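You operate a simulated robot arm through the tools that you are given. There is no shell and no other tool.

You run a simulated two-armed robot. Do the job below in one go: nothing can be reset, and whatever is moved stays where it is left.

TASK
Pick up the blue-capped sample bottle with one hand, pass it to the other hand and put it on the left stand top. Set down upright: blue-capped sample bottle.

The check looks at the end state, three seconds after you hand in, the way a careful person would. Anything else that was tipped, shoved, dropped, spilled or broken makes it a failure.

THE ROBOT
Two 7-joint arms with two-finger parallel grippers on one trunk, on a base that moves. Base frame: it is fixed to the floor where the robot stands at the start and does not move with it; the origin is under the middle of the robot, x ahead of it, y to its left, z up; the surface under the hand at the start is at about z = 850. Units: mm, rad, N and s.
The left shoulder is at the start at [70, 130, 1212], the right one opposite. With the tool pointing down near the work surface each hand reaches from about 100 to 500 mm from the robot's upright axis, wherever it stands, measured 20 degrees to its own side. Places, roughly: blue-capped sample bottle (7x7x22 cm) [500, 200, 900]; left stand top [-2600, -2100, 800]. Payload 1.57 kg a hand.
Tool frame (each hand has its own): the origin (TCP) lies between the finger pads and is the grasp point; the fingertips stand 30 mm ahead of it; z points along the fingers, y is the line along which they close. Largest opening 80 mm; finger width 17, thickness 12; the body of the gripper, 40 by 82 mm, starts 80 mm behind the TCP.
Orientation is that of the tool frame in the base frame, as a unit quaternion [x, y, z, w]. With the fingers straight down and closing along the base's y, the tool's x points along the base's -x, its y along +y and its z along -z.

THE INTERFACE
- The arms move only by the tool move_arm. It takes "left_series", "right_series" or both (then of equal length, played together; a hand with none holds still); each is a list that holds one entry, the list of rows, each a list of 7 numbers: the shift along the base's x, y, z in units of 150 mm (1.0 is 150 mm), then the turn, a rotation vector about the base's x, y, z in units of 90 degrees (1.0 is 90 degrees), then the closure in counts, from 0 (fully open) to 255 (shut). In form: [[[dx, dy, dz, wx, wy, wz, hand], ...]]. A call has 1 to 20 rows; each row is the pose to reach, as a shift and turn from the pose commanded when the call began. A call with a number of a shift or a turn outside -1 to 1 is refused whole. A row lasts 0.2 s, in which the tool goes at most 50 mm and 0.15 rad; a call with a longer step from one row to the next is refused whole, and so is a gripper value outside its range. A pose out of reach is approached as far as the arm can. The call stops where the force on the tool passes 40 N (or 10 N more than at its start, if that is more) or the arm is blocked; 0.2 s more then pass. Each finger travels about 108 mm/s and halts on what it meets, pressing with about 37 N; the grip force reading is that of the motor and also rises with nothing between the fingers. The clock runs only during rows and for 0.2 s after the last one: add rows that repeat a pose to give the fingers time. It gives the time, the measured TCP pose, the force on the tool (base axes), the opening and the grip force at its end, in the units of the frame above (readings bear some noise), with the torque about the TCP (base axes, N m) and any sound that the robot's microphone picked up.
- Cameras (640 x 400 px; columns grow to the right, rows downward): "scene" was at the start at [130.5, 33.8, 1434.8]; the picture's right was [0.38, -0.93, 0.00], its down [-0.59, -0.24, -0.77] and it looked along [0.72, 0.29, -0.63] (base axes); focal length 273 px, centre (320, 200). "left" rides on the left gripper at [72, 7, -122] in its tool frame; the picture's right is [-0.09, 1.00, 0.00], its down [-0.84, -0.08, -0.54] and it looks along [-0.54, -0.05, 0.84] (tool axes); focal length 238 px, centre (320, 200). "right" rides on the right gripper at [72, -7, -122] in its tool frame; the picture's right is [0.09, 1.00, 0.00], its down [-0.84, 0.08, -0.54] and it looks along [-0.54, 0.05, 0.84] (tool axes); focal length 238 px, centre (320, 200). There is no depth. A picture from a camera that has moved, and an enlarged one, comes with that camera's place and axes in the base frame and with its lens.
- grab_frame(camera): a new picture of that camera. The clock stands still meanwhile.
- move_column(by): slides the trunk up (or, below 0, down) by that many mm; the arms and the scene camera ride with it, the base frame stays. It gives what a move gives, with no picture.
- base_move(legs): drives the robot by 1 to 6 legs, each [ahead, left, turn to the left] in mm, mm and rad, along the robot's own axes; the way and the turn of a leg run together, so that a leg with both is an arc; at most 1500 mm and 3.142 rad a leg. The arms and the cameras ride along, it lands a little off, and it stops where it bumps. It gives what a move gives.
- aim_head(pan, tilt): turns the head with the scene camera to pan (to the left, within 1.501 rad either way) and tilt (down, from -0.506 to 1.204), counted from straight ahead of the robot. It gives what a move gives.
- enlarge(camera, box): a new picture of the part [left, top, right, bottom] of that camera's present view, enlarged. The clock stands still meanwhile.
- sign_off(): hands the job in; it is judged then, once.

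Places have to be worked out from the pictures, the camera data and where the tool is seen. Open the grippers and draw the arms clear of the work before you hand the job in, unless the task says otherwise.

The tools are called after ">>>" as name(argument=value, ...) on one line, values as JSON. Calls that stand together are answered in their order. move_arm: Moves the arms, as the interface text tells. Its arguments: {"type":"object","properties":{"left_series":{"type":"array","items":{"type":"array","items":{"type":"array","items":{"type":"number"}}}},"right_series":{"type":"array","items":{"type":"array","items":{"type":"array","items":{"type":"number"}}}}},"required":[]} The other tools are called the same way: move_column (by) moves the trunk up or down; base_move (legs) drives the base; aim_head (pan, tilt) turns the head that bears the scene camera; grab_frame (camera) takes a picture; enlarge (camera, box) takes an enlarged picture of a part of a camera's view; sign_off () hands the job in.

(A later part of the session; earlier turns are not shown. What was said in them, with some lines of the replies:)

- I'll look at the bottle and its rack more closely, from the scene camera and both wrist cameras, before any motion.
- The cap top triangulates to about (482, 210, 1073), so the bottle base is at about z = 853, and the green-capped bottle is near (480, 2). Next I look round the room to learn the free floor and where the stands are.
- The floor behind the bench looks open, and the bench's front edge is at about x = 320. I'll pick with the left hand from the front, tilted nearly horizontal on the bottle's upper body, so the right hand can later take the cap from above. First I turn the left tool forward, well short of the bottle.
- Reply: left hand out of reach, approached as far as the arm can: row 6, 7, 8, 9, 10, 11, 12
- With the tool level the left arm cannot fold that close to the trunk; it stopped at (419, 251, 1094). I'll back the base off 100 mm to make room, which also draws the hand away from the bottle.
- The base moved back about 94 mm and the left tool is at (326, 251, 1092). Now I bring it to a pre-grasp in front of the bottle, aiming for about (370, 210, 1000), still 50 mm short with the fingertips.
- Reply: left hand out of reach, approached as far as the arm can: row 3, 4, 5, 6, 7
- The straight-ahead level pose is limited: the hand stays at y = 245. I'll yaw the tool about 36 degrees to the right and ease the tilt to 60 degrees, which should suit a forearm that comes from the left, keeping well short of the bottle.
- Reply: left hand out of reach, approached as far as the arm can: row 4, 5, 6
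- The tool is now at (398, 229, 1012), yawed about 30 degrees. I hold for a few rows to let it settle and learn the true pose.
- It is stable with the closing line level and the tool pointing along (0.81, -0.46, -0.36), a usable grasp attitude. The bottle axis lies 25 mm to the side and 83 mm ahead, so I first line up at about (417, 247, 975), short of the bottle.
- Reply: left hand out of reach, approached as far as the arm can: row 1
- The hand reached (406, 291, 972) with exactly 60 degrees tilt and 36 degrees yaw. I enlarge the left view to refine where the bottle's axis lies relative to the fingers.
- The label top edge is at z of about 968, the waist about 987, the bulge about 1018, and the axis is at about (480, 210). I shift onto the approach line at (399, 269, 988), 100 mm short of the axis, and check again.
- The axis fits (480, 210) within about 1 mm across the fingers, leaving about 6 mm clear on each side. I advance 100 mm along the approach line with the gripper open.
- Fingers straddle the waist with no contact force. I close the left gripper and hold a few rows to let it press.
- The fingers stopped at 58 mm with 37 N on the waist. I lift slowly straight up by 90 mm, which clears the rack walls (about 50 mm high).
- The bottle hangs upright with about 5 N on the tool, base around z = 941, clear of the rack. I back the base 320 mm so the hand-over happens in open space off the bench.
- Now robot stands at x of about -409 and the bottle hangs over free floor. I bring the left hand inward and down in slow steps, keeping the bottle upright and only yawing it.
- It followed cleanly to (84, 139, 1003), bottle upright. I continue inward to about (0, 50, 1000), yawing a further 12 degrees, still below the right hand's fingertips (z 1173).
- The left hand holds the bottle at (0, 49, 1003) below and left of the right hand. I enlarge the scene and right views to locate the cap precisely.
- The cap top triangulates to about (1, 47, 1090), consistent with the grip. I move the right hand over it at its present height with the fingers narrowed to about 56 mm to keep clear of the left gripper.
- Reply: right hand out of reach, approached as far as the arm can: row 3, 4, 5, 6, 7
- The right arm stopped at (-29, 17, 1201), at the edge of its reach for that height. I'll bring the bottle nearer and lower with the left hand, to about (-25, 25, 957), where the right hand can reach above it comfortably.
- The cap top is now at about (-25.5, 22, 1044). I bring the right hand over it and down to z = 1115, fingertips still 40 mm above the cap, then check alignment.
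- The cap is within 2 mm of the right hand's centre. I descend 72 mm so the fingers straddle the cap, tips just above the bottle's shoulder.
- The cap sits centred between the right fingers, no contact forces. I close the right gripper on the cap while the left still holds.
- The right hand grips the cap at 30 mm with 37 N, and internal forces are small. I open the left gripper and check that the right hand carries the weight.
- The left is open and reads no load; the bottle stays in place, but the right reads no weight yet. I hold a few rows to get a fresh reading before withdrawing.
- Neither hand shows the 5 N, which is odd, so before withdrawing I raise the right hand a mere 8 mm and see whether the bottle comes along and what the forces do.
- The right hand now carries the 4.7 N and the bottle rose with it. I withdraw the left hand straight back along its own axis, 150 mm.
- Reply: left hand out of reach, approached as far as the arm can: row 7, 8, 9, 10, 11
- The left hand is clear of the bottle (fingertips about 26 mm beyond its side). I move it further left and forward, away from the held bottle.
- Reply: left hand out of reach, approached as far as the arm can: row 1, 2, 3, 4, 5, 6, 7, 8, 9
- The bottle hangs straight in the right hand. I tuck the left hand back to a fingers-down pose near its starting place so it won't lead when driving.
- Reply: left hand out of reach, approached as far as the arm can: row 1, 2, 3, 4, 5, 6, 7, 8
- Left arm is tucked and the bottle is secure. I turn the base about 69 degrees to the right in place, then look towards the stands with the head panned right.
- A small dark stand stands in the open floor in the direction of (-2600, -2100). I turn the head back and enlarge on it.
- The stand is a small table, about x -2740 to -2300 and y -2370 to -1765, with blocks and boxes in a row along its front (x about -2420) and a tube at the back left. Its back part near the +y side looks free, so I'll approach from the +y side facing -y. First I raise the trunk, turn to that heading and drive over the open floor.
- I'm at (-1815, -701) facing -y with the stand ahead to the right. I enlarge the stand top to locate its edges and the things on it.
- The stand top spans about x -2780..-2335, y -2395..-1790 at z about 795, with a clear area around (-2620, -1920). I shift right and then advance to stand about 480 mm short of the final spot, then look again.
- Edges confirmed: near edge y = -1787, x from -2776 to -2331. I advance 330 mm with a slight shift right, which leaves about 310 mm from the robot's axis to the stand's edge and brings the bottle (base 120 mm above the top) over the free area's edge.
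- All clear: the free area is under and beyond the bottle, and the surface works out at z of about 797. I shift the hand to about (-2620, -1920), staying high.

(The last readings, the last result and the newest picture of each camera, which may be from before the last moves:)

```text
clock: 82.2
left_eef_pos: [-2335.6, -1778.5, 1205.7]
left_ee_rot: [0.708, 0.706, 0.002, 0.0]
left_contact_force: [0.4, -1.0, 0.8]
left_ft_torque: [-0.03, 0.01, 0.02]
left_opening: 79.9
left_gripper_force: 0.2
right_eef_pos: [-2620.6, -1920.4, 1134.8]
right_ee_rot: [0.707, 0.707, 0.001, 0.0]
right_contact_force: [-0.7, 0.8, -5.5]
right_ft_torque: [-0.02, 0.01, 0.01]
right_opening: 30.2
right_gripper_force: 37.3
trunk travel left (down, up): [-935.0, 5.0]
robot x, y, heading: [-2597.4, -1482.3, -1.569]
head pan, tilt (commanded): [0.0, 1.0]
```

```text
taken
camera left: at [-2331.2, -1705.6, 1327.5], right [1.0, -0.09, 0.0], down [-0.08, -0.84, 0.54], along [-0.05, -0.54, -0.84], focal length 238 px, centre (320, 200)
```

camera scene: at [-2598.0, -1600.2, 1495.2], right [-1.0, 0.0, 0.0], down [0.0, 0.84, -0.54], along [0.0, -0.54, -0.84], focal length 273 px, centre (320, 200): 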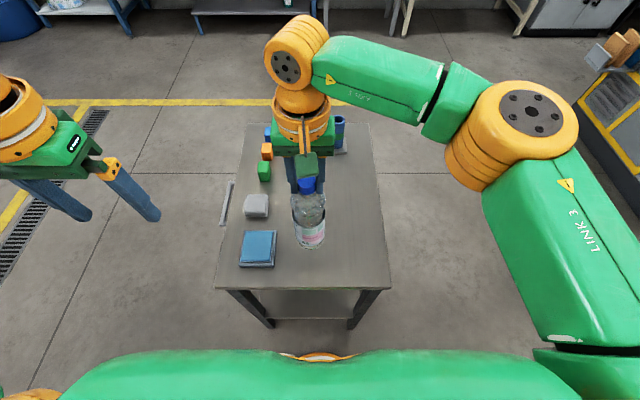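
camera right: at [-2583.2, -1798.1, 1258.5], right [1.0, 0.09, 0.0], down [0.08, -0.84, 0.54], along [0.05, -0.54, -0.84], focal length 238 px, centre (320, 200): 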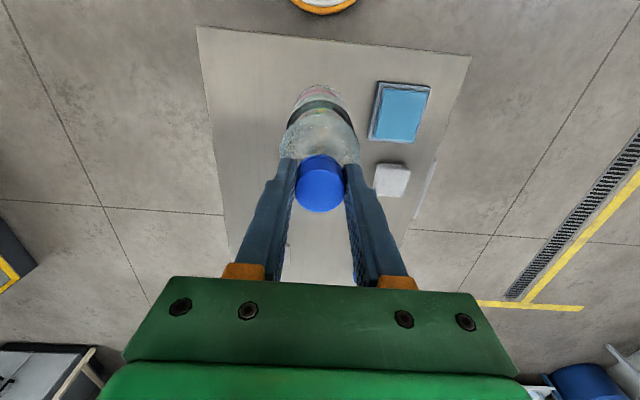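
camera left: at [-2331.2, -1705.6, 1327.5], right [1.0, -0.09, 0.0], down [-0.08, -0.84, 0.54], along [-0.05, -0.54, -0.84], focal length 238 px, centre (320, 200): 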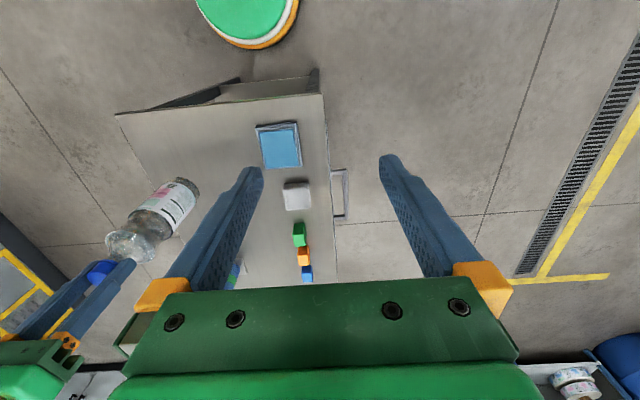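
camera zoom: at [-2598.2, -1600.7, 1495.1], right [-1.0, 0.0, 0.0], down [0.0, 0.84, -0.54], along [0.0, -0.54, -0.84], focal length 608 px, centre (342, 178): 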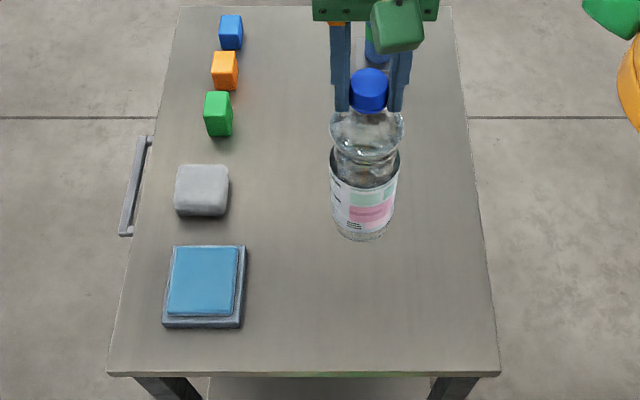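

The bottle hangs upright over empty surface. I lower it 100 mm, leaving roughly 18 mm to the top.

>>> move_arm(right_series=[[[0, 0, -0.04, 0, 0, 0, 255], [0, 0, -0.11, 0, 0, 0, 255], [0, 0, -0.19, 0, 0, 0, 255], [0, 0, -0.27, 0, 0, 0, 255], [0, 0, -0.35, 0, 0, 0, 255], [0, 0, -0.43, 0, 0, 0, 255], [0, 0, -0.51, 0, 0, 0, 255], [0, 0, -0.58, 0, 0, 0, 255], [0, 0, -0.64, 0, 0, 0, 255], [0, 0, -0.667, 0, 0, 0, 255], [0, 0, -0.667, 0, 0, 0, 255]]])

>>> enlarge(camera="scene", box=[210, 120, 410, 300])

>>> enlarge(camera="left", box=[60, 100, 360, 300])

```text
clock: 84.6
left_eef_pos: [-2336.2, -1779.1, 1204.9]
left_ee_rot: [0.709, 0.706, 0.001, 0.0]
left_contact_force: [0.5, 0.0, 1.1]
left_ft_torque: [-0.02, -0.02, 0.01]
left_opening: 80.1
left_gripper_force: 0.0
right_eef_pos: [-2622.0, -1920.6, 1033.3]
right_ee_rot: [0.707, 0.707, 0.002, 0.0]
right_contact_force: [-0.1, -0.9, -5.1]
right_ft_torque: [0.02, 0.03, 0.0]
right_opening: 30.5
right_gripper_force: 36.8
trunk travel left (down, up): [-935.0, 5.0]
robot x, y, heading: [-2599.6, -1476.7, -1.568]
head pan, tilt (commanded): [0.0, 1.0]
```

```text
2.22 times, centred on (310, 210) of scene
camera zoom: at [-2598.2, -1600.8, 1495.1], right [-1.0, 0.0, 0.0], down [0.0, 0.84, -0.54], along [0.0, -0.54, -0.84], focal length 608 px, centre (342, 178)
```

zoom: 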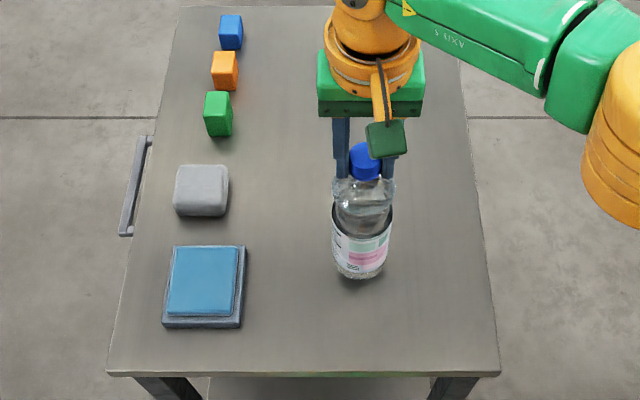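

```text
2.00 times, centred on (210, 200) of left
camera zoom: at [-2331.2, -1705.6, 1327.5], right [1.0, -0.09, 0.0], down [-0.08, -0.84, 0.54], along [-0.05, -0.54, -0.84], focal length 477 px, centre (540, 200)
```

zoom: 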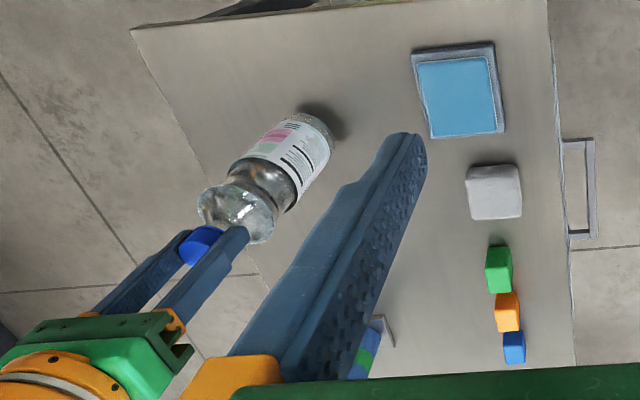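

The base is about 15 mm above the top with a shadow closing in. I lower in fine steps, 12 mm first.

>>> move_arm(right_series=[[[0, 0, -0.02, 0, 0, 0, 255], [0, 0, -0.04, 0, 0, 0, 255], [0, 0, -0.06, 0, 0, 0, 255], [0, 0, -0.08, 0, 0, 0, 255], [0, 0, -0.08, 0, 0, 0, 255]]])

>>> enlarge(camera="left", box=[60, 100, 360, 300])

```text
clock: 85.8
left_eef_pos: [-2336.8, -1779.0, 1204.3]
left_ee_rot: [0.708, 0.706, 0.001, 0.001]
left_contact_force: [0.4, 0.0, 0.2]
left_ft_torque: [-0.03, 0.02, 0.0]
left_opening: 79.9
left_gripper_force: 0.0
right_eef_pos: [-2620.4, -1921.2, 1022.7]
right_ee_rot: [0.707, 0.707, 0.002, -0.001]
right_contact_force: [0.6, -0.3, -5.5]
right_ft_torque: [0.01, 0.0, 0.0]
right_opening: 30.0
right_gripper_force: 37.0
trunk travel left (down, up): [-935.0, 5.0]
robot x, y, heading: [-2597.6, -1481.0, -1.571]
head pan, tilt (commanded): [0.0, 1.0]
```

```text
2.00 times, centred on (210, 200) of left
camera zoom: at [-2331.2, -1705.7, 1327.5], right [1.0, -0.09, 0.0], down [-0.08, -0.84, 0.54], along [-0.05, -0.54, -0.84], focal length 477 px, centre (540, 200)
```

zoom: 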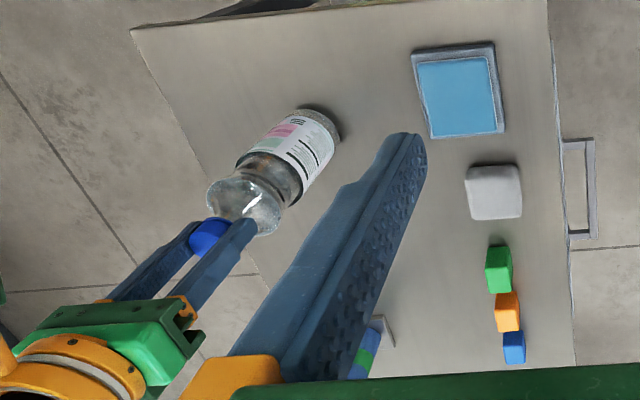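

No contact yet at z = 1022. I continue down in 1 mm steps for 4 mm and read the force.

>>> move_arm(right_series=[[[0, 0, -0.007, 0, 0, 0, 255], [0, 0, -0.013, 0, 0, 0, 255], [0, 0, -0.02, 0, 0, 0, 255], [0, 0, -0.027, 0, 0, 0, 255]]])

```text
clock: 86.8
left_eef_pos: [-2338.1, -1778.5, 1205.7]
left_ee_rot: [0.708, 0.707, 0.001, 0.0]
left_contact_force: [-0.1, 0.1, 0.9]
left_ft_torque: [-0.01, 0.02, -0.01]
left_opening: 80.0
left_gripper_force: 0.0
right_eef_pos: [-2619.5, -1921.5, 1019.2]
right_ee_rot: [0.707, 0.708, 0.002, 0.001]
right_contact_force: [-0.7, 0.0, -5.5]
right_ft_torque: [0.01, -0.02, 0.0]
right_opening: 30.3
right_gripper_force: 37.0
trunk travel left (down, up): [-935.0, 5.0]
robot x, y, heading: [-2599.6, -1482.4, -1.567]
head pan, tilt (commanded): [0.0, 1.0]
```

Still hanging at -5.5 N with z = 1019. Another 4 mm in 1 mm steps.

>>> move_arm(right_series=[[[0, 0, -0.007, 0, 0, 0, 255], [0, 0, -0.013, 0, 0, 0, 255], [0, 0, -0.02, 0, 0, 0, 255], [0, 0, -0.027, 0, 0, 0, 255]]])

>>> enlarge(camera="left", box=[140, 120, 260, 220])

```text
clock: 87.8
left_eef_pos: [-2335.4, -1776.9, 1205.5]
left_ee_rot: [0.708, 0.706, 0.001, 0.001]
left_contact_force: [0.5, -0.2, -0.3]
left_ft_torque: [0.0, -0.02, 0.0]
left_opening: 80.1
left_gripper_force: 0.0
right_eef_pos: [-2621.2, -1919.3, 1017.2]
right_ee_rot: [0.707, 0.707, 0.001, 0.001]
right_contact_force: [-0.5, -0.9, 1.2]
right_ft_torque: [-0.3, 0.07, -0.03]
right_opening: 30.0
right_gripper_force: 36.7
trunk travel left (down, up): [-935.0, 5.0]
robot x, y, heading: [-2599.5, -1481.0, -1.568]
head pan, tilt (commanded): [0.0, 1.0]
```

```text
4.00 times, centred on (200, 170) of left
camera zoom: at [-2331.1, -1704.2, 1327.9], right [1.0, -0.09, 0.0], down [-0.08, -0.84, 0.54], along [-0.05, -0.54, -0.84], focal length 953 px, centre (800, 320)
```

zoom: 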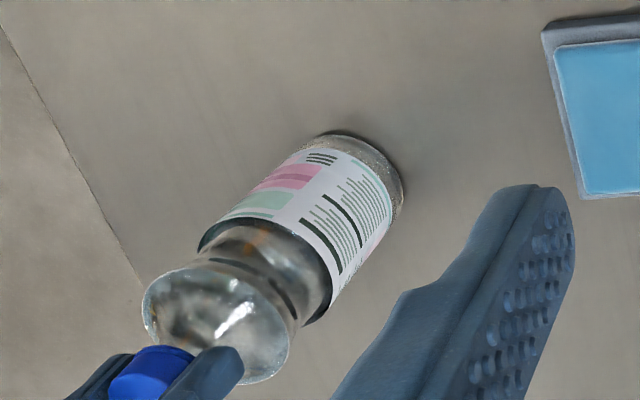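

Contact: the force went from -5.5 to +1.2 N at z = 1017. I press 1 mm further so the base seats flat, then read again.

>>> move_arm(right_series=[[[0, 0, -0.004, 0, 0, 0, 255], [0, 0, -0.007, 0, 0, 0, 255], [0, 0, -0.007, 0, 0, 0, 255]]])

>>> enlarge(camera="scene", box=[270, 150, 370, 270])

```text
clock: 88.6
left_eef_pos: [-2336.1, -1775.0, 1205.7]
left_ee_rot: [0.707, 0.707, 0.001, 0.001]
left_contact_force: [-0.3, -0.4, -0.4]
left_ft_torque: [-0.01, 0.0, 0.0]
left_opening: 80.1
left_gripper_force: 0.1
right_eef_pos: [-2620.1, -1918.7, 1017.5]
right_ee_rot: [0.707, 0.707, 0.001, 0.001]
right_contact_force: [0.7, -3.6, 10.7]
right_ft_torque: [-1.08, 0.03, 0.04]
right_opening: 30.3
right_gripper_force: 37.2
trunk travel left (down, up): [-935.0, 5.0]
robot x, y, heading: [-2600.5, -1479.0, -1.569]
head pan, tilt (commanded): [0.0, 1.0]
```

```text
3.33 times, centred on (320, 210) of scene
camera zoom: at [-2597.7, -1597.3, 1495.5], right [-1.0, 0.0, 0.0], down [0.0, 0.84, -0.54], along [0.0, -0.54, -0.84], focal length 911 px, centre (320, 167)
```

zoom: 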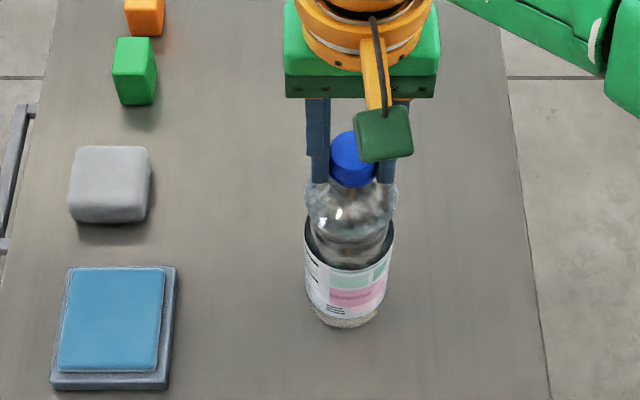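

That loads the bottle more than needed (10.7 N up, some torque), so I ease back up 1 mm to near zero load before releasing.

>>> move_arm(right_series=[[[0, 0, 0.004, 0, 0, 0, 255], [0, 0, 0.007, 0, 0, 0, 255], [0, 0, 0.007, 0, 0, 0, 255]]])

>>> grab_frame(camera="scene")

```text
clock: 89.4
left_eef_pos: [-2336.5, -1777.0, 1205.9]
left_ee_rot: [0.708, 0.707, 0.0, 0.0]
left_contact_force: [-0.1, -0.4, -0.1]
left_ft_torque: [0.0, 0.0, 0.01]
left_opening: 80.1
left_gripper_force: 0.1
right_eef_pos: [-2621.6, -1919.9, 1015.5]
right_ee_rot: [0.707, 0.707, 0.0, 0.001]
right_contact_force: [0.0, -1.6, 5.4]
right_ft_torque: [-0.86, 0.04, 0.04]
right_opening: 29.9
right_gripper_force: 36.8
trunk travel left (down, up): [-935.0, 5.0]
robot x, y, heading: [-2597.6, -1476.3, -1.563]
head pan, tilt (commanded): [0.0, 1.0]
```

```text
taken
camera scene: at [-2598.0, -1598.6, 1495.2], right [-1.0, 0.0, 0.0], down [0.0, 0.84, -0.54], along [0.0, -0.54, -0.84], focal length 273 px, centre (320, 200)
```

scene: 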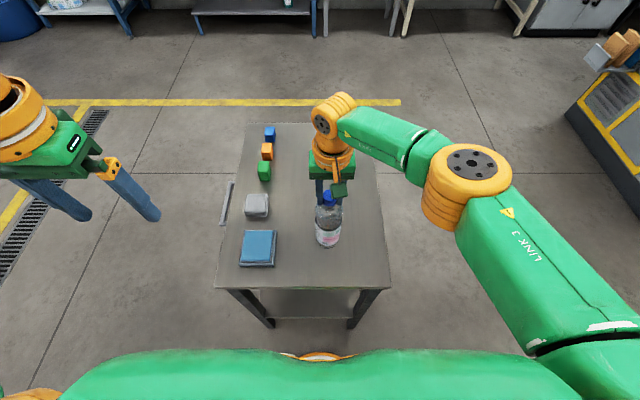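

Load is still a little high, so I ease up another 1 mm before releasing.

>>> move_arm(right_series=[[[0, 0, 0.003, 0, 0, 0, 255], [0, 0, 0.006, 0, 0, 0, 255], [0, 0, 0.006, 0, 0, 0, 255]]])

>>> enlarge(camera="left", box=[100, 100, 280, 230])

```text
clock: 90.2
left_eef_pos: [-2335.6, -1778.7, 1204.7]
left_ee_rot: [0.708, 0.706, 0.001, -0.001]
left_contact_force: [0.7, 0.2, -0.7]
left_ft_torque: [0.01, -0.01, 0.03]
left_opening: 80.1
left_gripper_force: 0.0
right_eef_pos: [-2621.1, -1920.9, 1014.6]
right_ee_rot: [0.707, 0.707, 0.001, -0.001]
right_contact_force: [0.1, -0.7, -4.3]
right_ft_torque: [0.02, 0.02, 0.0]
right_opening: 30.4
right_gripper_force: 37.5
trunk travel left (down, up): [-935.0, 5.0]
robot x, y, heading: [-2600.2, -1479.8, -1.569]
head pan, tilt (commanded): [0.0, 1.0]
```

```text
3.08 times, centred on (190, 165) of left
camera zoom: at [-2331.3, -1705.9, 1327.4], right [1.0, -0.09, 0.0], down [-0.08, -0.84, 0.54], along [-0.05, -0.54, -0.84], focal length 733 px, centre (720, 308)
```

zoom: 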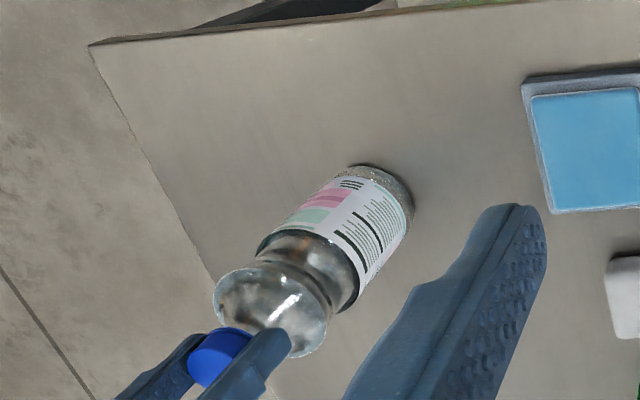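

Now the bottle is just free again (-4.3 N, no torque), a fraction of a millimetre off the top. I lower 0.5 mm and open the right gripper gently in the same motion.

>>> move_arm(right_series=[[[0, 0, -0.003, 0, 0, 0, 255], [0, 0, -0.003, 0, 0, 0, 255], [0, 0, -0.003, 0, 0, 0, 145], [0, 0, -0.003, 0, 0, 0, 130], [0, 0, -0.003, 0, 0, 0, 105], [0, 0, -0.003, 0, 0, 0, 76], [0, 0, -0.003, 0, 0, 0, 50], [0, 0, -0.003, 0, 0, 0, 50], [0, 0, -0.003, 0, 0, 0, 50]]])

>>> enlarge(camera="left", box=[100, 100, 280, 230])

>>> grab_frame(camera="right")

>>> enlarge(camera="scene", box=[270, 150, 370, 270])

```text
clock: 92.2
left_eef_pos: [-2335.4, -1777.8, 1205.8]
left_ee_rot: [0.707, 0.707, 0.001, 0.001]
left_contact_force: [0.7, -0.3, -0.6]
left_ft_torque: [0.01, -0.01, -0.05]
left_opening: 79.9
left_gripper_force: 0.0
right_eef_pos: [-2620.4, -1919.5, 1015.8]
right_ee_rot: [0.707, 0.707, 0.001, 0.001]
right_contact_force: [0.6, -0.2, 0.4]
right_ft_torque: [-0.02, 0.01, 0.02]
right_opening: 64.1
right_gripper_force: 0.1
trunk travel left (down, up): [-935.0, 5.0]
robot x, y, heading: [-2599.7, -1481.1, -1.575]
head pan, tilt (commanded): [0.0, 1.0]
```

```text
3.08 times, centred on (190, 165) of left
camera zoom: at [-2331.1, -1704.3, 1327.8], right [1.0, -0.09, 0.0], down [-0.08, -0.84, 0.54], along [-0.05, -0.54, -0.84], focal length 733 px, centre (720, 308)
```

zoom: 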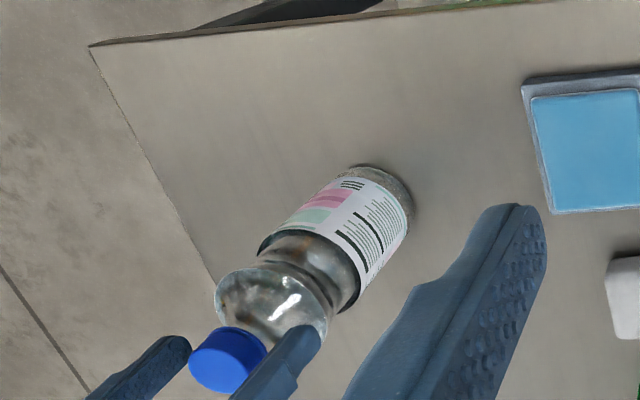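

```text
taken
camera right: at [-2626.4, -1848.6, 1139.0], right [1.0, 0.09, 0.0], down [0.08, -0.84, 0.54], along [0.05, -0.54, -0.84], focal length 238 px, centre (320, 200)
```

right: 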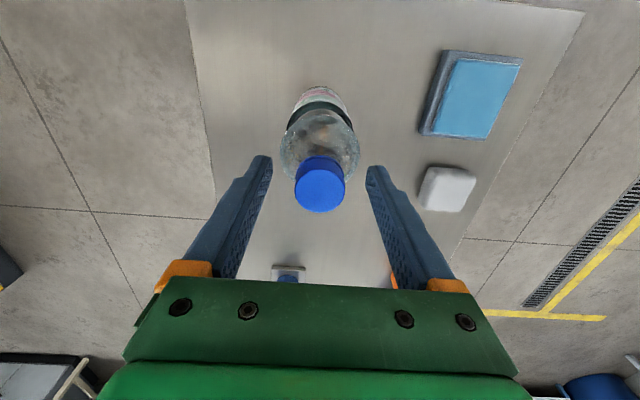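

```text
3.33 times, centred on (320, 210) of scene
camera zoom: at [-2598.1, -1599.3, 1495.2], right [-1.0, 0.0, 0.0], down [0.0, 0.84, -0.54], along [0.0, -0.54, -0.84], focal length 911 px, centre (320, 167)
```

zoom: 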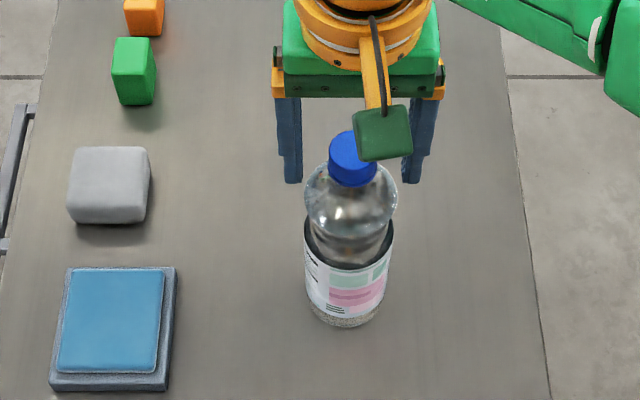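

The bottle stands by itself, fingers open and no forces. I raise the right hand straight up 115 mm.

>>> move_arm(right_series=[[[0, 0, 0.04, 0, 0, 0, 50], [0, 0, 0.1, 0, 0, 0, 50], [0, 0, 0.17, 0, 0, 0, 50], [0, 0, 0.25, 0, 0, 0, 50], [0, 0, 0.33, 0, 0, 0, 50], [0, 0, 0.41, 0, 0, 0, 50], [0, 0, 0.5, 0, 0, 0, 50], [0, 0, 0.59, 0, 0, 0, 50], [0, 0, 0.68, 0, 0, 0, 50], [0, 0, 0.76, 0, 0, 0, 50], [0, 0, 0.76, 0, 0, 0, 50]]])

>>> grab_frame(camera="scene")

>>> grab_frame(camera="right")

```text
clock: 94.6
left_eef_pos: [-2336.7, -1777.0, 1205.9]
left_ee_rot: [0.707, 0.707, 0.0, 0.001]
left_contact_force: [-0.5, -0.7, -0.4]
left_ft_torque: [-0.01, -0.03, 0.0]
left_opening: 80.1
left_gripper_force: 0.1
right_eef_pos: [-2620.1, -1918.9, 1130.0]
right_ee_rot: [0.707, 0.707, 0.0, 0.0]
right_contact_force: [0.0, 0.2, -0.3]
right_ft_torque: [0.01, 0.0, 0.02]
right_opening: 64.2
right_gripper_force: 0.1
trunk travel left (down, up): [-935.0, 5.0]
robot x, y, heading: [-2601.3, -1482.0, -1.571]
head pan, tilt (commanded): [0.0, 1.0]
```

```text
taken
camera scene: at [-2598.2, -1599.4, 1495.2], right [-1.0, 0.0, 0.0], down [0.0, 0.84, -0.54], along [0.0, -0.54, -0.84], focal length 273 px, centre (320, 200)
```

scene: 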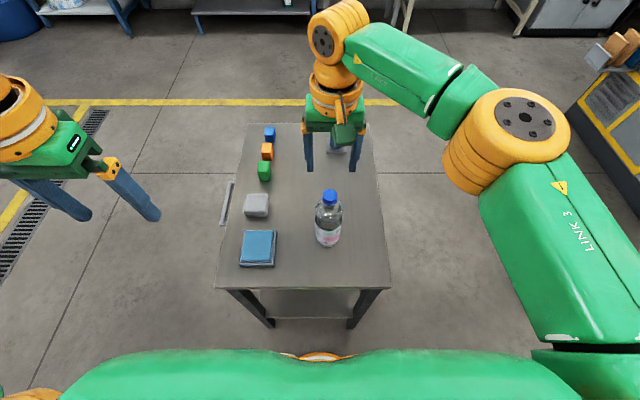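

```text
taken
camera right: at [-2625.9, -1848.4, 1253.5], right [1.0, 0.09, 0.0], down [0.08, -0.84, 0.54], along [0.05, -0.54, -0.84], focal length 238 px, centre (320, 200)
```

right: 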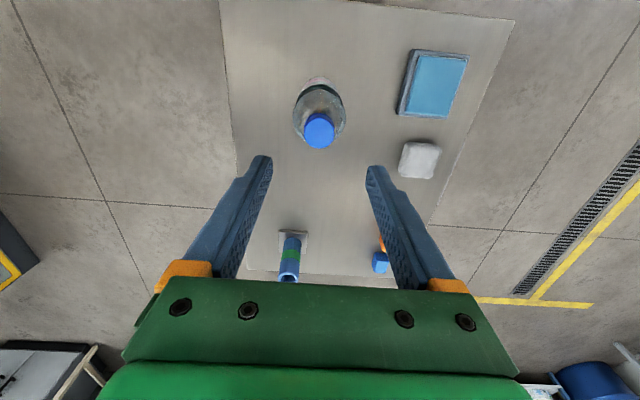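

The bottle stands upright on the free part of the stand and nothing else moved. The fingertips are about 80 mm above the cap, so I back the base off 400 mm the way I came and look once more.

>>> base_move(legs=[[-400, 0, 0]])

>>> move_arm(right_series=[[[0, 0, 0, 0, 0, 0, 0], [0, 0, 0, 0, 0, 0, 0], [0, 0, 0, 0, 0, 0, 0]]])

>>> aim_head(pan=0.0, tilt=0.65)

>>> grab_frame(camera="scene")

>>> enlarge(camera="scene", box=[230, 120, 410, 280])

```text
clock: 97.2
left_eef_pos: [-2336.4, -1370.6, 1205.0]
left_ee_rot: [0.709, 0.706, 0.002, 0.0]
left_contact_force: [0.8, -0.4, -0.4]
left_ft_torque: [0.02, 0.0, -0.03]
left_opening: 79.9
left_gripper_force: 0.1
right_eef_pos: [-2621.3, -1511.9, 1129.9]
right_ee_rot: [0.708, 0.706, 0.002, 0.0]
right_contact_force: [0.7, -0.3, 0.1]
right_ft_torque: [0.03, -0.01, 0.02]
right_opening: 64.3
right_gripper_force: 0.1
trunk travel left (down, up): [-935.0, 5.0]
robot x, y, heading: [-2597.7, -1070.7, -1.574]
head pan, tilt (commanded): [0.0, 1.0]
```

```text
clock: 98.0
left_eef_pos: [-2336.5, -1367.9, 1206.3]
left_ee_rot: [0.709, 0.705, 0.0, 0.001]
left_contact_force: [-0.7, -0.2, 0.1]
left_ft_torque: [-0.01, -0.04, -0.04]
left_opening: 80.0
left_gripper_force: 0.0
right_eef_pos: [-2620.5, -1508.2, 1129.8]
right_ee_rot: [0.708, 0.706, 0.001, 0.001]
right_contact_force: [-0.1, 0.3, -0.4]
right_ft_torque: [0.02, 0.03, 0.03]
right_opening: 80.3
right_gripper_force: 0.0
trunk travel left (down, up): [-935.0, 5.0]
robot x, y, heading: [-2599.2, -1068.9, -1.569]
head pan, tilt (commanded): [0.0, 1.0]
```

```text
clock: 98.8
left_eef_pos: [-2337.0, -1367.9, 1206.1]
left_ee_rot: [0.709, 0.706, 0.002, 0.0]
left_contact_force: [0.4, 0.7, 0.6]
left_ft_torque: [-0.03, 0.02, -0.05]
left_opening: 80.0
left_gripper_force: 0.0
right_eef_pos: [-2620.4, -1509.3, 1130.7]
right_ee_rot: [0.708, 0.706, 0.001, 0.002]
right_contact_force: [-0.6, 0.5, -0.8]
right_ft_torque: [-0.01, -0.02, 0.0]
right_opening: 80.3
right_gripper_force: 0.1
trunk travel left (down, up): [-935.0, 5.0]
robot x, y, heading: [-2598.9, -1073.3, -1.573]
head pan, tilt (commanded): [0.0, 0.649]
```

```text
taken
camera scene: at [-2597.8, -1205.9, 1522.9], right [-1.0, 0.0, 0.0], down [0.0, 0.61, -0.8], along [0.0, -0.8, -0.61], focal length 273 px, centre (320, 200)
```

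scene: 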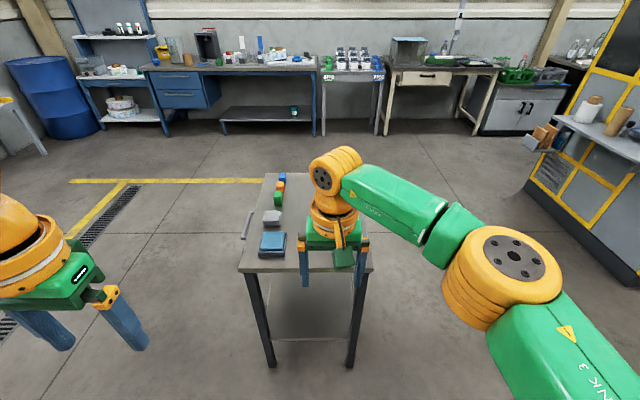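

```text
2.50 times, centred on (320, 200) of scene
camera zoom: at [-2597.8, -1205.9, 1522.9], right [-1.0, 0.0, 0.0], down [0.0, 0.61, -0.8], along [0.0, -0.8, -0.61], focal length 683 px, centre (320, 200)
```

zoom: 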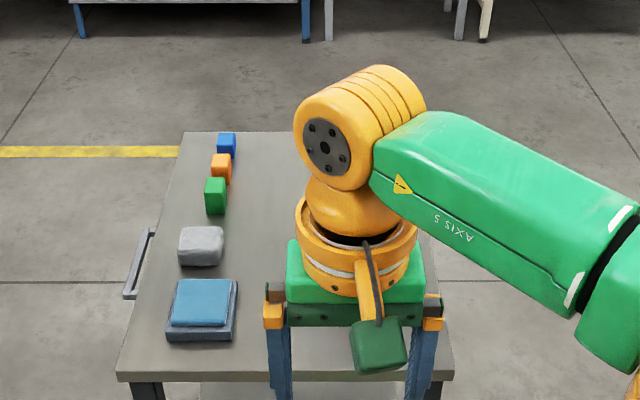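

The right hand hides the bottle from the head, so I check with the wrist cameras.

>>> grab_frame(camera="right")

>>> base_move(legs=[[0, 250, 0]])

>>> aim_head(pan=-0.35, tilt=0.6)

>>> grab_frame(camera="scene")

```text
taken
camera right: at [-2626.4, -1437.8, 1253.4], right [1.0, 0.09, 0.0], down [0.07, -0.84, 0.54], along [0.05, -0.54, -0.84], focal length 238 px, centre (320, 200)
```

right: 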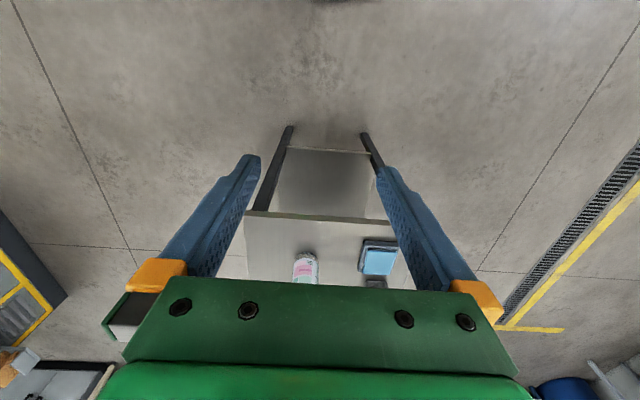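

```text
clock: 100.6
left_eef_pos: [-2095.2, -1369.4, 1205.9]
left_ee_rot: [0.71, 0.704, 0.002, 0.001]
left_contact_force: [0.3, 0.2, -0.2]
left_ft_torque: [0.02, -0.03, 0.0]
left_opening: 80.1
left_gripper_force: 0.1
right_eef_pos: [-2379.8, -1511.0, 1130.7]
right_ee_rot: [0.71, 0.705, 0.002, 0.002]
right_contact_force: [-0.1, -0.1, 0.1]
right_ft_torque: [0.04, -0.03, -0.01]
right_opening: 80.3
right_gripper_force: 0.0
trunk travel left (down, up): [-935.0, 5.0]
robot x, y, heading: [-2353.2, -1072.4, -1.58]
head pan, tilt (commanded): [0.0, 0.649]
```

```text
clock: 101.4
left_eef_pos: [-2091.8, -1370.2, 1205.4]
left_ee_rot: [0.71, 0.704, 0.0, 0.0]
left_contact_force: [0.0, -0.3, -0.1]
left_ft_torque: [0.0, 0.02, -0.02]
left_opening: 80.2
left_gripper_force: 0.1
right_eef_pos: [-2375.8, -1509.1, 1131.3]
right_ee_rot: [0.71, 0.704, 0.0, 0.0]
right_contact_force: [-0.6, 0.8, 0.4]
right_ft_torque: [0.0, 0.01, -0.01]
right_opening: 80.1
right_gripper_force: 0.1
trunk travel left (down, up): [-935.0, 5.0]
robot x, y, heading: [-2349.7, -1069.8, -1.576]
head pan, tilt (commanded): [-0.351, 0.6]
```

```text
taken
camera scene: at [-2381.5, -1203.5, 1527.2], right [-0.94, 0.35, 0.0], down [0.2, 0.53, -0.83], along [-0.29, -0.77, -0.56], focal length 273 px, centre (320, 200)
```

scene: 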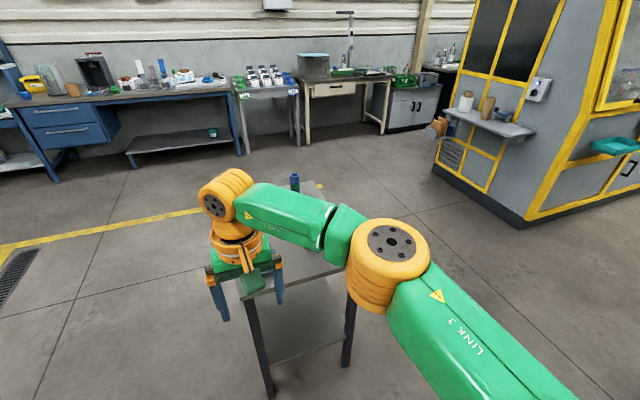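

The arm still hides it; I move back to the earlier open viewpoint, from which the whole stand was visible.

>>> base_move(legs=[[350, 0, 0]])

```text
clock: 103.7
left_eef_pos: [-2091.2, -1715.3, 1206.4]
left_ee_rot: [0.709, 0.706, 0.0, 0.001]
left_contact_force: [0.2, 0.1, 0.2]
left_ft_torque: [-0.03, -0.04, -0.03]
left_opening: 80.2
left_gripper_force: 0.0
right_eef_pos: [-2375.9, -1856.2, 1130.7]
right_ee_rot: [0.707, 0.707, -0.001, 0.001]
right_contact_force: [-0.4, 1.3, 0.5]
right_ft_torque: [-0.01, -0.01, 0.01]
right_opening: 79.8
right_gripper_force: 0.1
trunk travel left (down, up): [-935.0, 5.0]
robot x, y, heading: [-2356.4, -1417.2, -1.573]
head pan, tilt (commanded): [-0.351, 0.6]
```

That leg went the wrong way: I entered it as ahead instead of back, so the robot is again by the stand at (-2356, -1417). No contact forces showed, and the right fingertips (z about 1101) are well above everything on it. I'll check the view here before backing straight out.

>>> grab_frame(camera="scene")

>>> grab_frame(camera="right")

>>> grab_frame(camera="left")

```text
taken
camera scene: at [-2383.0, -1549.0, 1527.6], right [-0.94, 0.35, 0.0], down [0.2, 0.53, -0.83], along [-0.29, -0.78, -0.56], focal length 273 px, centre (320, 200)
```

scene: 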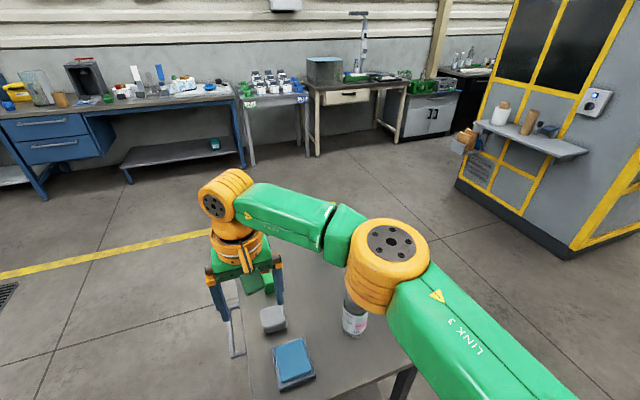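

```text
taken
camera right: at [-2380.9, -1785.5, 1254.3], right [1.0, 0.09, 0.0], down [0.07, -0.84, 0.54], along [0.05, -0.54, -0.84], focal length 238 px, centre (320, 200)
```

right: 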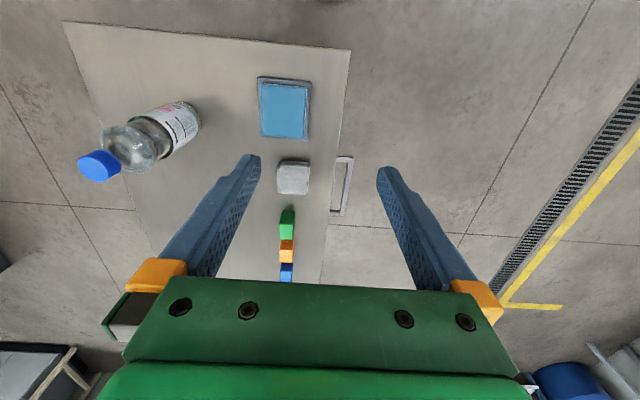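

```text
taken
camera left: at [-2085.9, -1642.0, 1328.3], right [1.0, -0.1, 0.0], down [-0.08, -0.84, 0.54], along [-0.05, -0.54, -0.84], focal length 238 px, centre (320, 200)
```

left: 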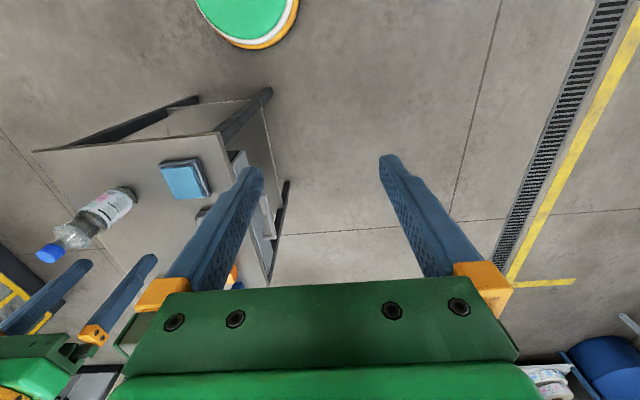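

The bottle still stands upright in place and all other things are untouched. I now back straight out 450 mm (negative ahead) along the path just driven.

>>> base_move(legs=[[-450, 0, 0]])

>>> aim_head(pan=-0.2, tilt=0.6)

>>> grab_frame(camera="scene")

>>> grab_frame(camera="right")

```text
clock: 106.4
left_eef_pos: [-2089.7, -1271.2, 1206.8]
left_ee_rot: [0.709, 0.705, 0.002, 0.0]
left_contact_force: [-0.1, -0.4, -1.2]
left_ft_torque: [0.01, -0.02, 0.0]
left_opening: 79.8
left_gripper_force: 0.0
right_eef_pos: [-2374.2, -1412.2, 1130.4]
right_ee_rot: [0.709, 0.705, 0.001, 0.0]
right_contact_force: [0.3, 0.2, 0.2]
right_ft_torque: [0.01, 0.01, 0.01]
right_opening: 80.0
right_gripper_force: 0.0
trunk travel left (down, up): [-935.0, 5.0]
robot x, y, heading: [-2352.1, -970.5, -1.571]
head pan, tilt (commanded): [-0.351, 0.6]
```

```text
clock: 107.1
left_eef_pos: [-2090.1, -1269.4, 1206.5]
left_ee_rot: [0.709, 0.705, 0.0, 0.002]
left_contact_force: [0.7, 0.0, 0.7]
left_ft_torque: [0.02, 0.02, -0.05]
left_opening: 79.7
left_gripper_force: 0.1
right_eef_pos: [-2375.5, -1411.2, 1130.4]
right_ee_rot: [0.709, 0.705, 0.001, 0.0]
right_contact_force: [0.7, 0.0, 0.0]
right_ft_torque: [0.01, -0.02, 0.01]
right_opening: 80.1
right_gripper_force: 0.1
trunk travel left (down, up): [-935.0, 5.0]
robot x, y, heading: [-2351.8, -969.7, -1.577]
head pan, tilt (commanded): [-0.201, 0.6]
```

```text
taken
camera scene: at [-2368.8, -1107.4, 1527.2], right [-0.98, 0.2, 0.0], down [0.12, 0.55, -0.82], along [-0.17, -0.81, -0.57], focal length 273 px, centre (320, 200)
```

scene: 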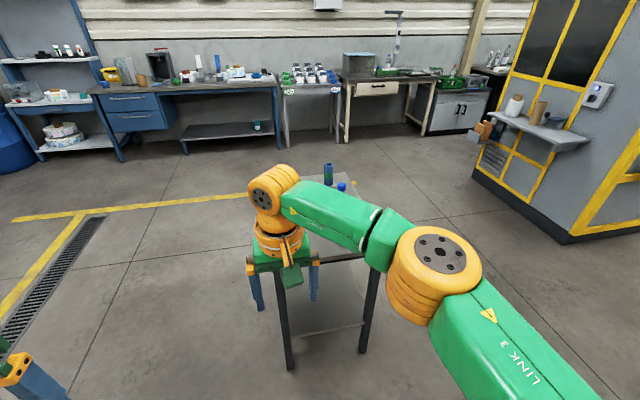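

```text
taken
camera right: at [-2380.0, -1339.4, 1253.2], right [1.0, 0.09, 0.0], down [0.07, -0.84, 0.54], along [0.05, -0.54, -0.84], focal length 238 px, centre (320, 200)
```

right: 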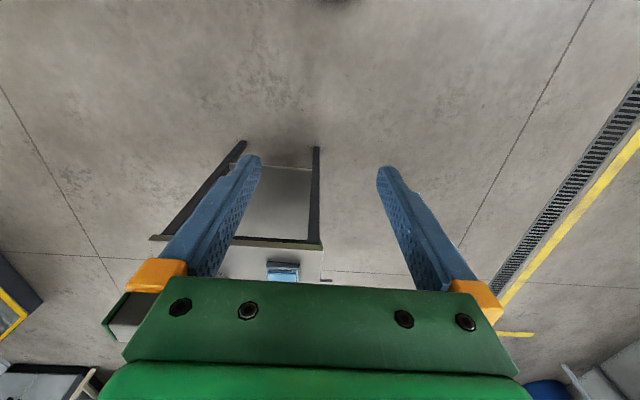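

The blue cap shows exactly where the upright bottle's cap should be, at (-2620, -1920) and z about 1017. Both grippers are open and both arms are well clear of the stand, so I hand the job in.

>>> sign_off()

```text
The job is handed in.
```

The blue-capped bottle is standing upright on the left stand top, in the clear area at about (-2620, -1920), and I have handed the job in. I picked it from the rack with the left hand and passed it to the right hand off the bench. The right hand then carried it to the stand and set it down.

- **Final check:** from where I backed off, the arm hid most of the bottle. The last full view, from closer in, showed it upright, and the last picture showed its cap exactly where it should be. The other items on the stand had not moved in the views I took.
- **One driving mistake:** after placing the bottle I drove 350 mm towards the stand when I meant to back away. The right hand passed well above everything, no contact force showed, and the pictures taken there showed nothing disturbed. I then backed straight out.

Both grippers are open and the arms are clear of the stand.
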